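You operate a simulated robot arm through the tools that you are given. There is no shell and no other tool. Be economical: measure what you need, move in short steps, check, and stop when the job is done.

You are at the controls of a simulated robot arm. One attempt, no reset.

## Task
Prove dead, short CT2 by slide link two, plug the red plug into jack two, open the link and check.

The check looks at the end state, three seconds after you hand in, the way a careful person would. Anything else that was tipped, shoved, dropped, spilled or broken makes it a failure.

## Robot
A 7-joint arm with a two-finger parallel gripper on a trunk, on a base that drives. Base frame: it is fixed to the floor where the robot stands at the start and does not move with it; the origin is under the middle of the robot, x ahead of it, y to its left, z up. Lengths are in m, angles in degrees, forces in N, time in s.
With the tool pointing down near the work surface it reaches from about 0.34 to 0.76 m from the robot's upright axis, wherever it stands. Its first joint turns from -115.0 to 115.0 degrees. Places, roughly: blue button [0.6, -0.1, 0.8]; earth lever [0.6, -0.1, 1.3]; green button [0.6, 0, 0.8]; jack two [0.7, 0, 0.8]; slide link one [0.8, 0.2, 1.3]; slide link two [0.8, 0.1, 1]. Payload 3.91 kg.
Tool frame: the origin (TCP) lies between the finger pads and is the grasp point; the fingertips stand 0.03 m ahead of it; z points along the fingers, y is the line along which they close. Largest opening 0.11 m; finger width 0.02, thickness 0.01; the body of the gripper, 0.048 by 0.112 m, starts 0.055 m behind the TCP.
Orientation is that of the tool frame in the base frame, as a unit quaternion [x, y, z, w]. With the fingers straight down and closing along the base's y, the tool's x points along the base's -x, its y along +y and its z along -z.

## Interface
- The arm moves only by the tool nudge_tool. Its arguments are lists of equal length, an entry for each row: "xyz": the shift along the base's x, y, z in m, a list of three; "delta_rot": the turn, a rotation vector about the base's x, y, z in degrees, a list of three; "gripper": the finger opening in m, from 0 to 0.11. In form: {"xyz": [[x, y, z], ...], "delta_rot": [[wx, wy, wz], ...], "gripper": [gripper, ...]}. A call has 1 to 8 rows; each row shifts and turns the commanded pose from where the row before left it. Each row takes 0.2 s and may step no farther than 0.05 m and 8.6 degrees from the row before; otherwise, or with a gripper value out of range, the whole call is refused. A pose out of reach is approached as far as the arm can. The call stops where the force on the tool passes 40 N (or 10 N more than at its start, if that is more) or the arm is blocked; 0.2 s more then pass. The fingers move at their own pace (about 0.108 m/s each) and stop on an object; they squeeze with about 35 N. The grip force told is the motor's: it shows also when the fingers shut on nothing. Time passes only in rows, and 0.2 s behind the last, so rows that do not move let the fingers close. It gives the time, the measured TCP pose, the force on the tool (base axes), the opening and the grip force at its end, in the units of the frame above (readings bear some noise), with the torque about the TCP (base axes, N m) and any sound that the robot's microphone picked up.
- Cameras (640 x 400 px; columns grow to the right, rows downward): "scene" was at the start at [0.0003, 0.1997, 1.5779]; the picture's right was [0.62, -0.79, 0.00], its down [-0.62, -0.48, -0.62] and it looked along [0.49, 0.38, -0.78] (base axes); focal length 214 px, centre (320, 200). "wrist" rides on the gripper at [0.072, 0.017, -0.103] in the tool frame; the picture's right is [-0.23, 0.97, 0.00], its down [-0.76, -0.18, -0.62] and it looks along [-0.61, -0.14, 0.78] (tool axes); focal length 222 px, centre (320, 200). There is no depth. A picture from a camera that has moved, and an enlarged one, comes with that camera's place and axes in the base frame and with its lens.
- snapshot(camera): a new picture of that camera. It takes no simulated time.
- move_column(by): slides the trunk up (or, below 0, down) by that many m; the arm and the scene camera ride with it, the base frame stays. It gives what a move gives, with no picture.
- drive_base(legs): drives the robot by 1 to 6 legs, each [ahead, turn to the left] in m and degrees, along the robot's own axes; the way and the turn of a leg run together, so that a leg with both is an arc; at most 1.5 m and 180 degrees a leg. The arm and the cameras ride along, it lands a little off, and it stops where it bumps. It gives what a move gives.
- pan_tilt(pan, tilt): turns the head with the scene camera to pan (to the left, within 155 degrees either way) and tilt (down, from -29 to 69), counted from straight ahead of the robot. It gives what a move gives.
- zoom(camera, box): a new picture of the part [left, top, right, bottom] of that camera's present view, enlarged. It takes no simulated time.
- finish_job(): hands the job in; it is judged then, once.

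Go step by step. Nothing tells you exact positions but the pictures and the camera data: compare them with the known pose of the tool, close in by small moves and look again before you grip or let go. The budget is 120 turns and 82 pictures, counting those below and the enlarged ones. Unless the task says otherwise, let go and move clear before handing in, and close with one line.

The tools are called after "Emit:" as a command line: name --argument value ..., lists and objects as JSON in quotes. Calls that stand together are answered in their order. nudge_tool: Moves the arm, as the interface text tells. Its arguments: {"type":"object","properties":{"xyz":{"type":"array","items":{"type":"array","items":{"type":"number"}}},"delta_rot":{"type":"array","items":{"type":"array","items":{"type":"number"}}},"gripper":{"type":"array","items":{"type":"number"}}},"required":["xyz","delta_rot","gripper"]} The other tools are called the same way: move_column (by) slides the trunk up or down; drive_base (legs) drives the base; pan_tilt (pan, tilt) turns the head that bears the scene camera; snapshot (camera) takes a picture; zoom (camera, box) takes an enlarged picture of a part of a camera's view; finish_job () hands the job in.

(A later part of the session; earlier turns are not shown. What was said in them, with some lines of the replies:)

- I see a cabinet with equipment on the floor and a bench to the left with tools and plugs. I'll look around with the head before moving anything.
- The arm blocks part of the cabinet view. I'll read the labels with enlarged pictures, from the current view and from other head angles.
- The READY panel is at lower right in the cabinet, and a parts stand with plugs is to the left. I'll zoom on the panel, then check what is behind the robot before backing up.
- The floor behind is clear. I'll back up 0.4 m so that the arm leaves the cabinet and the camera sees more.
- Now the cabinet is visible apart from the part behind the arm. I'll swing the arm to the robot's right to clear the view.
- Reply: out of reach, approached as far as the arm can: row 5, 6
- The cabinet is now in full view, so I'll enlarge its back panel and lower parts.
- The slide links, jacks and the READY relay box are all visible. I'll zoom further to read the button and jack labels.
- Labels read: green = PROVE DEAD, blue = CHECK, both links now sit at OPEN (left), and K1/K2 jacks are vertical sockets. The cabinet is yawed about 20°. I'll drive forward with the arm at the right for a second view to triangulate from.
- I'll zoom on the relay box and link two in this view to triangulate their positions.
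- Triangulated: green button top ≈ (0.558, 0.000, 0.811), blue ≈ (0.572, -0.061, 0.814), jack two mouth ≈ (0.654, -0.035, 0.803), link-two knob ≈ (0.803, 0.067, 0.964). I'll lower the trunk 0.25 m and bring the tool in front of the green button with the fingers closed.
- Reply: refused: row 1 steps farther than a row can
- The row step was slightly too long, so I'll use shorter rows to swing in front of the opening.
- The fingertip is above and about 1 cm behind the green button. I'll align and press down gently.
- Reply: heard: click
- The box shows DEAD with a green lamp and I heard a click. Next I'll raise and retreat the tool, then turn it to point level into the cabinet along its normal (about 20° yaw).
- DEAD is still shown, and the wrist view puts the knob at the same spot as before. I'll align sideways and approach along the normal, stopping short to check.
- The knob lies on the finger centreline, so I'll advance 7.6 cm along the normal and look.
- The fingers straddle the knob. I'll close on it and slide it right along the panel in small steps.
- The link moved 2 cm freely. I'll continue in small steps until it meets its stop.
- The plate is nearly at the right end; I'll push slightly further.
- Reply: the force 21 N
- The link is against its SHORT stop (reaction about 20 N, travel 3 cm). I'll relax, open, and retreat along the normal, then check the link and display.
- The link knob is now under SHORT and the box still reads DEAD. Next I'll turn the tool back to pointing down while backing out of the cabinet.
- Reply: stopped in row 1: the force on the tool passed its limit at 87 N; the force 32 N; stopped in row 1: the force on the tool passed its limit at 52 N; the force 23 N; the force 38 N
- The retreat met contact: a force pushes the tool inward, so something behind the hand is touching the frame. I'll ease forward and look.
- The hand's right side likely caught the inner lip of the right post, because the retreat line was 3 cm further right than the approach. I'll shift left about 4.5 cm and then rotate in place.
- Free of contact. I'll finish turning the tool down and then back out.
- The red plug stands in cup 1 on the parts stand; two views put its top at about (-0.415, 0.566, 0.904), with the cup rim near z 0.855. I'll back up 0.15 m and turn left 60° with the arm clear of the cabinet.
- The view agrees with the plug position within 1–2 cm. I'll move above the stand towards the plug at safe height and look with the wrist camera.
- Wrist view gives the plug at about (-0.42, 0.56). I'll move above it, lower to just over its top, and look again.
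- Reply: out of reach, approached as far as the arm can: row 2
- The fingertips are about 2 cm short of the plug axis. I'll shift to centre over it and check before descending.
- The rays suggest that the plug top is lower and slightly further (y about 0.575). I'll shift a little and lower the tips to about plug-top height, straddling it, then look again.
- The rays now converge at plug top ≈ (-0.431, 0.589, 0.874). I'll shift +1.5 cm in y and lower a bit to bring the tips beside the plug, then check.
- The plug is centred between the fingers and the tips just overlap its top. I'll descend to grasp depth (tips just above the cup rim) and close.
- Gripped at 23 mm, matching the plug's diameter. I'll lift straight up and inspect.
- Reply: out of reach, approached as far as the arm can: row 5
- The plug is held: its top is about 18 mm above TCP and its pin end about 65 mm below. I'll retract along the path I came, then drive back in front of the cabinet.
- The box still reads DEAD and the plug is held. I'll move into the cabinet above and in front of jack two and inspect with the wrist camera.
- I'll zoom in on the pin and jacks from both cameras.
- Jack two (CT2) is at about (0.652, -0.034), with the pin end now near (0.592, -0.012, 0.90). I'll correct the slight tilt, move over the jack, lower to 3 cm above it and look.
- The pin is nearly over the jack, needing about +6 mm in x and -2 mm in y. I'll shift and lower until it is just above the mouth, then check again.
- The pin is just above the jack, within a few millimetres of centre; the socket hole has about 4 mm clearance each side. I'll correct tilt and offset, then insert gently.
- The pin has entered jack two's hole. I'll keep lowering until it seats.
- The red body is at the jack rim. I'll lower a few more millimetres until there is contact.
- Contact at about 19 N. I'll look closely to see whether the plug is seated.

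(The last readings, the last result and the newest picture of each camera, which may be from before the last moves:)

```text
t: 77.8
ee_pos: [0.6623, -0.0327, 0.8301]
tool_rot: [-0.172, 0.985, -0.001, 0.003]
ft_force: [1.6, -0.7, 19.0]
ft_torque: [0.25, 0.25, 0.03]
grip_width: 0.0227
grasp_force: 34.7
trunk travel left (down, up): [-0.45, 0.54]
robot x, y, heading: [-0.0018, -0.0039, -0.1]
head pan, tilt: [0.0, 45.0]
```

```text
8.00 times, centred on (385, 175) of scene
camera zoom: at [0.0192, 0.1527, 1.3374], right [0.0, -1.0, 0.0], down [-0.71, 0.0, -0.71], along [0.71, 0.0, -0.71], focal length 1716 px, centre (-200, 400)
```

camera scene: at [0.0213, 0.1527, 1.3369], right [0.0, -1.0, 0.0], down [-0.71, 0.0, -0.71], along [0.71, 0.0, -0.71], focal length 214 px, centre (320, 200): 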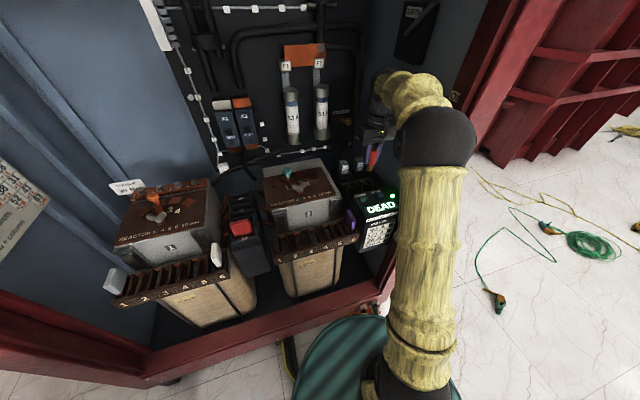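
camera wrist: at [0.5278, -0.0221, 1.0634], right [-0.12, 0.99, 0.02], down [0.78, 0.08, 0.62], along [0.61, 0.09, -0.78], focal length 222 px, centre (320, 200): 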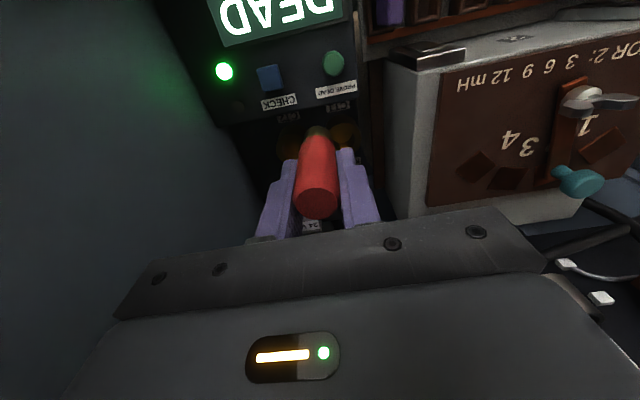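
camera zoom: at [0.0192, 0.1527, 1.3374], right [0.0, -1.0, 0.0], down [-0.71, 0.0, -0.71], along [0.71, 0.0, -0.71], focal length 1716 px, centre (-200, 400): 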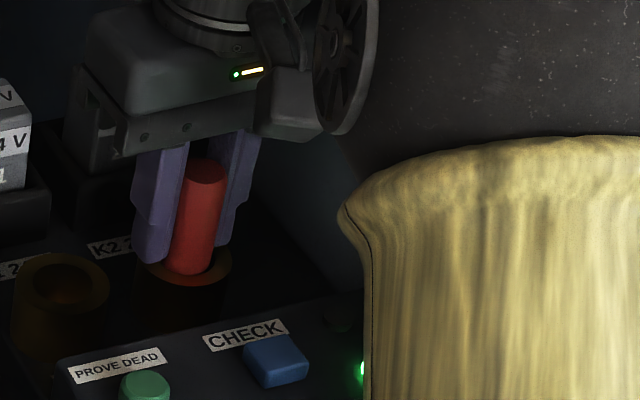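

The red body is inside the socket and the fingertips seem to rest on the rim. I'll relieve the load slightly, release, rise, and check how it sits.

Emit:
nudge_tool --xyz '[[0, 0, 0.004], [0, 0, 0], [0, 0, 0.02], [0, 0, 0.03], [0, 0, 0.03]]' --delta_rot '[[0, 0, 0], [0, 0, 0], [0, 0, 0], [0, 0, 0], [0, 0, 0]]' --gripper '[0.022, 0.04, 0.045, 0.045, 0.045]'

Emit:
zoom --camera "wrist" --box '[200, 40, 440, 220]'

Emit:
zoom --camera "scene" --box '[345, 145, 415, 215]'

```text
t: 79.0
ee_pos: [0.6616, -0.033, 0.9103]
tool_rot: [-0.173, 0.985, 0.001, -0.001]
ft_force: [1.1, -0.7, -0.2]
ft_torque: [-0.01, 0.02, 0.01]
grip_width: 0.045
grasp_force: 0.1
trunk travel left (down, up): [-0.45, 0.54]
robot x, y, heading: [-0.0009, 0.0005, -0.2]
head pan, tilt: [0.0, 45.0]
```

```text
2.22 times, centred on (320, 130) of wrist
camera zoom: at [0.5887, -0.042, 1.0135], right [-0.12, 0.99, 0.0], down [0.78, 0.09, 0.62], along [0.62, 0.07, -0.78], focal length 494 px, centre (320, 356)
```

zoom: 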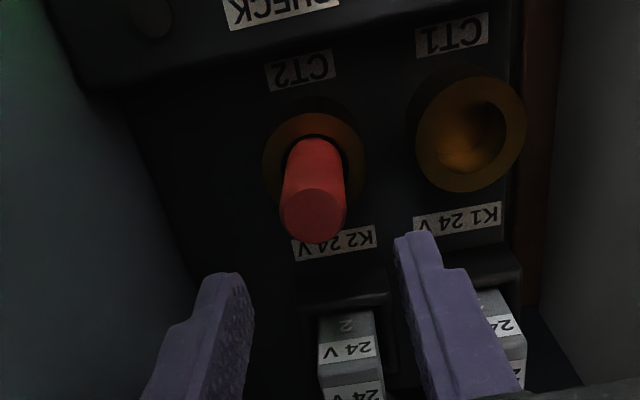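

```text
5.71 times, centred on (380, 180) of scene
camera zoom: at [0.0208, 0.1526, 1.3369], right [0.0, -1.0, 0.0], down [-0.71, 0.0, -0.71], along [0.71, 0.0, -0.71], focal length 1226 px, centre (-23, 314)
```

zoom: 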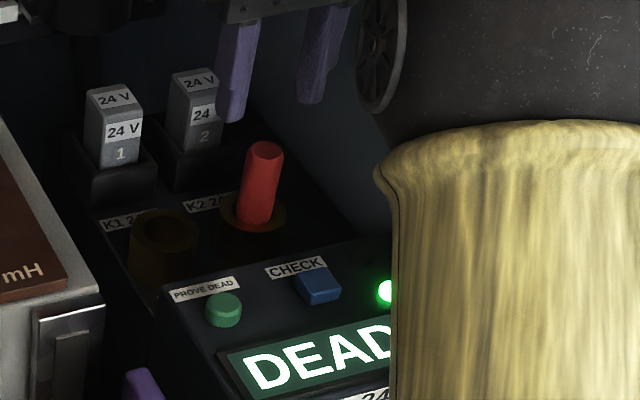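

The plug stands upright in jack two. I'll press gently on its top with closed fingers to make sure it is fully seated.

Emit:
nudge_tool --xyz '[[-0.006, -0.002, 0.005], [0, 0, 0], [0, 0, -0.02], [0, 0, -0.01], [0, 0, -0.004], [0, 0, -0.004], [0, 0, -0.003], [0, 0, -0.003]]' --delta_rot '[[0, 0, 0], [0, 0, 0], [0, 0, 0], [0, 0, 0], [0, 0, 0], [0, 0, 0], [0, 0, 0], [0, 0, 0]]' --gripper '[0, 0, 0, 0, 0, 0, 0, 0]'

```text
t: 80.7
ee_pos: [0.6573, -0.0348, 0.8814]
tool_rot: [-0.174, 0.985, -0.003, 0.007]
ft_force: [-3.3, 0.2, 16.3]
ft_torque: [-0.04, 0.23, -0.01]
grip_width: 0.0
grasp_force: 34.9
trunk travel left (down, up): [-0.45, 0.54]
robot x, y, heading: [-0.0016, 0.0005, -0.2]
head pan, tilt: [0.0, 45.0]
stopped in row 8: the force on the tool passed its limit at 43 N (the readings are from after the stop); the commanded pose is now the measured one
```

It holds firm at 43 N, so the plug is seated. Now I'll raise, step back and tilt the tool to about 75° (slightly nose-down, so that the wrist camera clears the plug) to reopen the link.

Emit:
nudge_tool --xyz '[[0, 0, 0.04], [0, 0, 0.04], [-0.035, 0.025, 0.015], [-0.035, 0.025, 0.015], [0, 0, 0], [0, 0, 0], [0, 0, 0], [0, 0, 0]]' --delta_rot '[[0, 0, 0], [0, 0, 0], [0, 0, 0], [0, 0, 0], [2.83, -7.83, 0], [2.83, -7.83, 0], [2.83, -7.83, 0], [2.83, -7.83, 0]]' --gripper '[0, 0, 0, 0, 0, 0, 0, 0]'

Emit:
nudge_tool --xyz '[[0, 0, 0], [0, 0, 0], [0, 0, 0], [0, 0, 0], [0, 0, 0]]' --delta_rot '[[2.83, -7.83, 0], [2.83, -7.83, 0], [2.83, -7.83, 0], [2.83, -7.83, 0], [2.83, -7.83, 0]]' --gripper '[0.02, 0.036, 0.036, 0.036, 0.036]'

Emit:
snapshot --camera "wrist"

```text
t: 82.5
ee_pos: [0.5878, 0.014, 0.988]
tool_rot: [-0.164, 0.942, 0.048, 0.289]
ft_force: [-0.4, -0.7, 0.0]
ft_torque: [0.05, -0.04, 0.01]
grip_width: 0.0
grasp_force: 34.8
trunk travel left (down, up): [-0.45, 0.54]
robot x, y, heading: [-0.0014, -0.0013, -0.3]
head pan, tilt: [0.0, 45.0]
```

```text
t: 83.7
ee_pos: [0.5886, 0.0156, 0.9878]
tool_rot: [-0.137, 0.779, 0.103, 0.603]
ft_force: [0.4, -0.1, 0.5]
ft_torque: [-0.02, 0.0, 0.03]
grip_width: 0.0361
grasp_force: 0.0
trunk travel left (down, up): [-0.45, 0.54]
robot x, y, heading: [-0.0037, -0.0016, -0.2]
head pan, tilt: [0.0, 45.0]
```

```text
8 pictures are left
camera wrist: at [0.4711, -0.0097, 0.9436], right [-0.28, 0.94, 0.22], down [-0.33, -0.3, 0.89], along [0.9, 0.18, 0.39], focal length 222 px, centre (320, 200)
```

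wrist: 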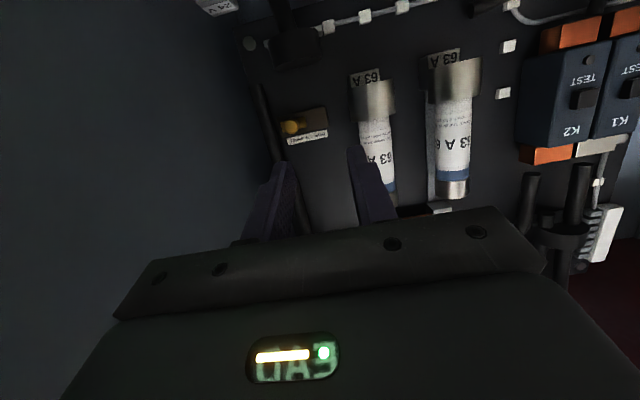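

Both the estimate and the view put the knob at about (0.813, 0.040, 0.965). I'll go in along the normal, shift right, then close in further.

Emit:
nudge_tool --xyz '[[0.047, 0.017, 0], [0.047, 0.017, 0], [0.009, -0.025, -0.009], [0.009, -0.025, -0.009], [0.0357, 0.013, 0]]' --delta_rot '[[0, 0, 0], [0, 0, 0], [0, 0, 0], [0, 0, 0], [0, 0, 0]]' --gripper '[0.036, 0.036, 0.036, 0.036, 0.036]'

Emit:
snapshot --camera "wrist"

```text
t: 84.9
ee_pos: [0.7357, 0.0102, 0.971]
tool_rot: [-0.135, 0.779, 0.105, 0.603]
ft_force: [0.9, -1.2, -0.2]
ft_torque: [-0.03, -0.02, 0.02]
grip_width: 0.0363
grasp_force: 0.2
trunk travel left (down, up): [-0.45, 0.54]
robot x, y, heading: [-0.0012, 0.0019, -0.2]
head pan, tilt: [0.0, 45.0]
```

```text
7 pictures are left
camera wrist: at [0.6202, -0.0126, 0.9265], right [-0.27, 0.94, 0.22], down [-0.33, -0.31, 0.89], along [0.9, 0.17, 0.39], focal length 222 px, centre (320, 200)
```

wrist: 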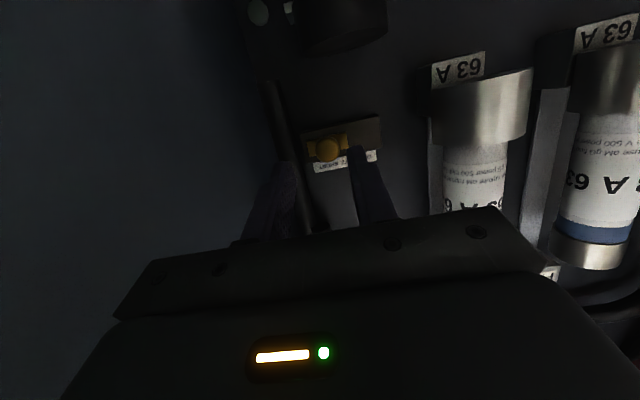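

The knob lies 8 cm ahead and 3 mm left. I'll advance, close on it, and start sliding left.

Emit:
nudge_tool --xyz '[[0.028, 0.0125, 0], [0.029, 0.0115, -0.001], [0, 0, 0], [0, 0, 0], [0, 0, 0]]' --delta_rot '[[0, 0, 0], [0, 0, 0], [0, 0, 0], [0, 0, 0], [0, 0, 0]]' --gripper '[0.036, 0.036, 0.036, 0, 0]'

```text
t: 86.1
ee_pos: [0.7929, 0.0356, 0.9694]
tool_rot: [-0.134, 0.78, 0.103, 0.603]
ft_force: [-0.6, -0.6, 1.1]
ft_torque: [0.01, 0.03, 0.06]
grip_width: 0.0204
grasp_force: 45.3
trunk travel left (down, up): [-0.45, 0.54]
robot x, y, heading: [-0.0009, -0.0018, 0.4]
head pan, tilt: [0.0, 45.0]
```

Same 20 mm grip as before, so the knob is held. I'll slide it left about 3 cm to the OPEN stop.

Emit:
nudge_tool --xyz '[[-0.0017, 0.0047, 0], [-0.0017, 0.0047, 0], [-0.0017, 0.0047, 0], [-0.0017, 0.0047, 0], [-0.0017, 0.0047, 0], [-0.0012, 0.0034, 0], [-0.0007, 0.0019, 0]]' --delta_rot '[[0, 0, 0], [0, 0, 0], [0, 0, 0], [0, 0, 0], [0, 0, 0], [0, 0, 0], [0, 0, 0]]' --gripper '[0, 0, 0, 0, 0, 0, 0]'

```text
t: 87.7
ee_pos: [0.7842, 0.0623, 0.9702]
tool_rot: [-0.134, 0.778, 0.103, 0.605]
ft_force: [26.2, -3.9, 13.1]
ft_torque: [0.06, -0.49, -0.3]
grip_width: 0.0201
grasp_force: 45.8
trunk travel left (down, up): [-0.45, 0.54]
robot x, y, heading: [-0.0014, -0.0009, -0.1]
head pan, tilt: [0.0, 45.0]
```

The knob is back at its original OPEN position and on its stop. I'll release, retreat along the normal, and check.

Emit:
nudge_tool --xyz '[[0.001, -0.002, 0], [0, 0, 0], [-0.035, -0.0127, 0], [-0.042, -0.0153, 0.005], [-0.042, -0.0153, 0.01], [-0.042, -0.0, 0.01]]' --delta_rot '[[0, 0, 0], [0, 0, 0], [0, 0, 0], [0, 0, 0], [0, 0, 0], [0, 0, 0]]' --gripper '[0.036, 0.036, 0.036, 0.036, 0.036, 0.036]'

Emit:
zoom --camera "scene" --box '[310, 90, 430, 240]'

```text
t: 89.1
ee_pos: [0.6214, 0.0197, 0.9941]
tool_rot: [-0.134, 0.779, 0.104, 0.604]
ft_force: [0.0, -0.5, 0.5]
ft_torque: [0.01, 0.02, 0.02]
grip_width: 0.0358
grasp_force: 0.0
trunk travel left (down, up): [-0.45, 0.54]
robot x, y, heading: [-0.0019, 0.0014, 0.0]
head pan, tilt: [0.0, 45.0]
```

```text
2.67 times, centred on (370, 165) of scene
camera zoom: at [0.0207, 0.1525, 1.337], right [0.0, -1.0, 0.0], down [-0.71, 0.0, -0.71], along [0.71, 0.0, -0.71], focal length 572 px, centre (187, 293)
```

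zoom: 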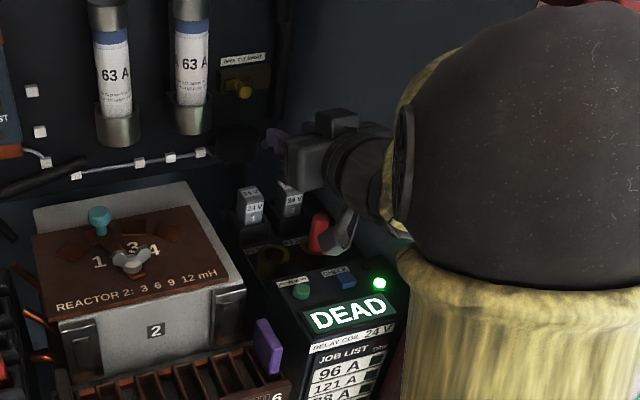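

Link two is back at OPEN, the plug stands in jack two, and the box reads DEAD. I'll turn the tool back down and close the fingers to press CHECK.

Emit:
nudge_tool --xyz '[[-0.015, 0, 0], [-0.015, 0, 0], [0, 0, 0], [0, 0, 0], [0, 0, 0], [0, 0, 0], [0, 0, 0], [0, 0, 0]]' --delta_rot '[[0, 0, 0], [-2.83, 7.83, 0], [-2.83, 7.83, 0], [-2.83, 7.83, 0], [-2.83, 7.83, 0], [-2.83, 7.83, 0], [-2.83, 7.83, 0], [-2.83, 7.83, 0]]' --gripper '[0.036, 0, 0, 0, 0, 0, 0, 0]'

Emit:
nudge_tool --xyz '[[0, 0, 0], [0, 0, 0], [-0.02, -0.02, -0.02], [0, -0.02, -0.02]]' --delta_rot '[[-2.83, 7.83, 0], [-2.83, 7.83, 0], [0, 0, 0], [0, 0, 0]]' --gripper '[0, 0, 0, 0]'

Emit:
snapshot --camera "wrist"

```text
t: 90.9
ee_pos: [0.5921, 0.0183, 0.9931]
tool_rot: [-0.17, 0.974, 0.023, 0.148]
ft_force: [-1.2, -0.5, -0.4]
ft_torque: [-0.03, -0.02, 0.01]
grip_width: 0.0002
grasp_force: 35.0
trunk travel left (down, up): [-0.45, 0.54]
robot x, y, heading: [-0.0021, -0.0003, -0.4]
head pan, tilt: [0.0, 45.0]
```

```text
t: 91.9
ee_pos: [0.5723, -0.0218, 0.9543]
tool_rot: [-0.172, 0.985, -0.001, 0.005]
ft_force: [0.1, 0.0, 0.0]
ft_torque: [-0.01, 0.06, 0.02]
grip_width: 0.0
grasp_force: 34.9
trunk travel left (down, up): [-0.45, 0.54]
robot x, y, heading: [-0.0012, -0.0021, -0.2]
head pan, tilt: [0.0, 45.0]
```

```text
5 pictures are left
camera wrist: at [0.497, -0.0305, 1.0574], right [-0.12, 0.99, 0.0], down [0.77, 0.09, 0.63], along [0.63, 0.07, -0.78], focal length 222 px, centre (320, 200)
```

wrist: 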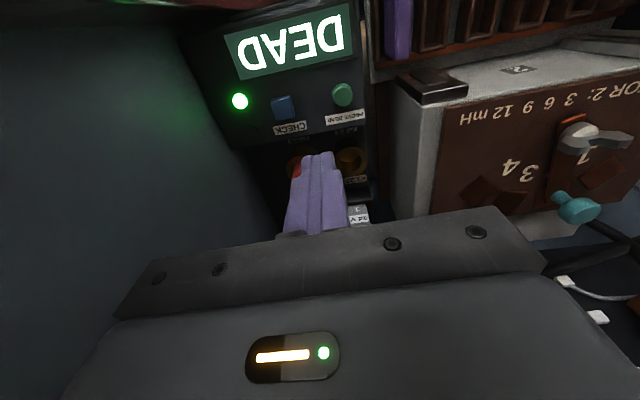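

CHECK is at about (0.572, -0.061, 0.814), agreeing with the earlier estimate. I'll move over it and press gently as with the green button.

Emit:
nudge_tool --xyz '[[-0.001, -0.018, 0], [0, -0.018, 0], [0, 0, -0.04], [0, 0, -0.04], [0, 0, -0.018], [0, 0, -0.007], [0, 0, -0.004], [0, 0, -0.004]]' --delta_rot '[[0, -0.5, 0], [0, 0, 0], [0, 0, 0], [0, 0, 0], [0, 0, 0], [0, 0, 0], [0, 0, 0], [0, 0, 0]]' --gripper '[0, 0, 0, 0, 0, 0, 0, 0]'

```text
t: 93.7
ee_pos: [0.5721, -0.0562, 0.8418]
tool_rot: [-0.171, 0.985, -0.003, 0.009]
ft_force: [0.5, -0.1, 0.1]
ft_torque: [0.02, 0.0, -0.01]
grip_width: 0.0001
grasp_force: 35.5
trunk travel left (down, up): [-0.45, 0.54]
robot x, y, heading: [-0.0025, -0.0002, -0.3]
head pan, tilt: [0.0, 45.0]
```

No click yet; I'll go down a few more millimetres.

Emit:
nudge_tool --xyz '[[0, 0, -0.003], [0, 0, -0.003]]' --delta_rot '[[0, 0, 0], [0, 0, 0]]' --gripper '[0, 0]'

```text
t: 94.3
ee_pos: [0.5716, -0.0563, 0.8368]
tool_rot: [-0.173, 0.985, -0.003, 0.011]
ft_force: [0.7, 1.5, 8.5]
ft_torque: [0.03, 0.07, -0.04]
grip_width: 0.0
grasp_force: 34.5
trunk travel left (down, up): [-0.45, 0.54]
robot x, y, heading: [0.0005, -0.0011, 0.1]
head pan, tilt: [0.0, 45.0]
heard: click
```

A click was heard at 8.5 N. I'll lift off and read the display.

Emit:
nudge_tool --xyz '[[0, 0, 0.02], [0, 0.005, 0.04], [0, 0.015, 0.04]]' --delta_rot '[[0, 0, 0], [0, 0, 0], [0, 0, 0]]' --gripper '[0, 0, 0]'

Emit:
snapshot --camera "wrist"

```text
t: 95.1
ee_pos: [0.5707, -0.0378, 0.9362]
tool_rot: [-0.173, 0.985, -0.003, 0.009]
ft_force: [-0.1, 0.2, -0.4]
ft_torque: [0.02, 0.01, 0.02]
grip_width: 0.0001
grasp_force: 34.8
trunk travel left (down, up): [-0.45, 0.54]
robot x, y, heading: [-0.0041, 0.0007, -0.2]
head pan, tilt: [0.0, 45.0]
```

```text
4 pictures are left
camera wrist: at [0.4961, -0.046, 1.0371], right [-0.12, 0.99, 0.0], down [0.76, 0.09, 0.64], along [0.63, 0.07, -0.77], focal length 222 px, centre (320, 200)
```

wrist: 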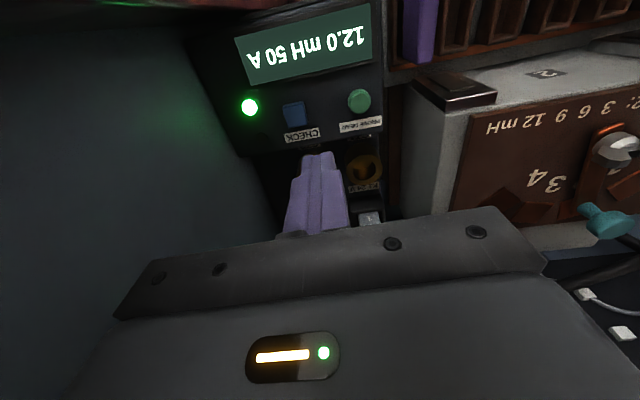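

The display now reads "12.0 mH 50 A" with the green lamp lit, so the check went through. I'll back the arm out of the cabinet and take a final look.

Emit:
nudge_tool --xyz '[[-0.01, 0.02, 0.03], [-0.03, 0.01, 0.02], [-0.04, 0.01, 0.02], [-0.04, 0, 0.02], [-0.04, 0, 0.01], [-0.02, 0, 0]]' --delta_rot '[[0, 0, 0], [0, 0, 0], [0, 0, 0], [0, 0, 0], [0, 0, 0], [0, 0, 0]]' --gripper '[0, 0, 0, 0, 0, 0]'

Emit:
zoom --camera "scene" --box '[310, 90, 430, 240]'

```text
t: 96.5
ee_pos: [0.3907, 0.0031, 1.0355]
tool_rot: [-0.172, 0.985, -0.003, 0.009]
ft_force: [0.3, 0.4, 0.0]
ft_torque: [0.01, 0.02, -0.01]
grip_width: 0.0
grasp_force: 34.2
trunk travel left (down, up): [-0.45, 0.54]
robot x, y, heading: [-0.0038, 0.0006, -0.2]
head pan, tilt: [0.0, 45.0]
```

```text
2.67 times, centred on (370, 165) of scene
camera zoom: at [0.0205, 0.1526, 1.337], right [0.0, -1.0, 0.0], down [-0.71, 0.0, -0.71], along [0.71, 0.0, -0.71], focal length 572 px, centre (187, 293)
```

zoom: 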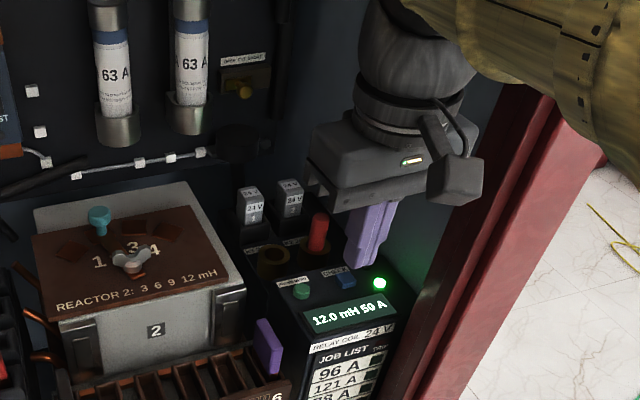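

The plug is seated in jack two, link two is at OPEN, the check reading is shown, and the tool is clear. I'm handing in.

Emit:
finish_job

```text
The job is handed in.
```

I proved the circuit dead and shorted CT2 with slide link two. The red plug is in jack two, the link is open again, and CHECK reads 12.0 mH 50 A with the green lamp lit; the gripper touched something, probably the cabinet frame, once while backing out, and I saw nothing disturbed.
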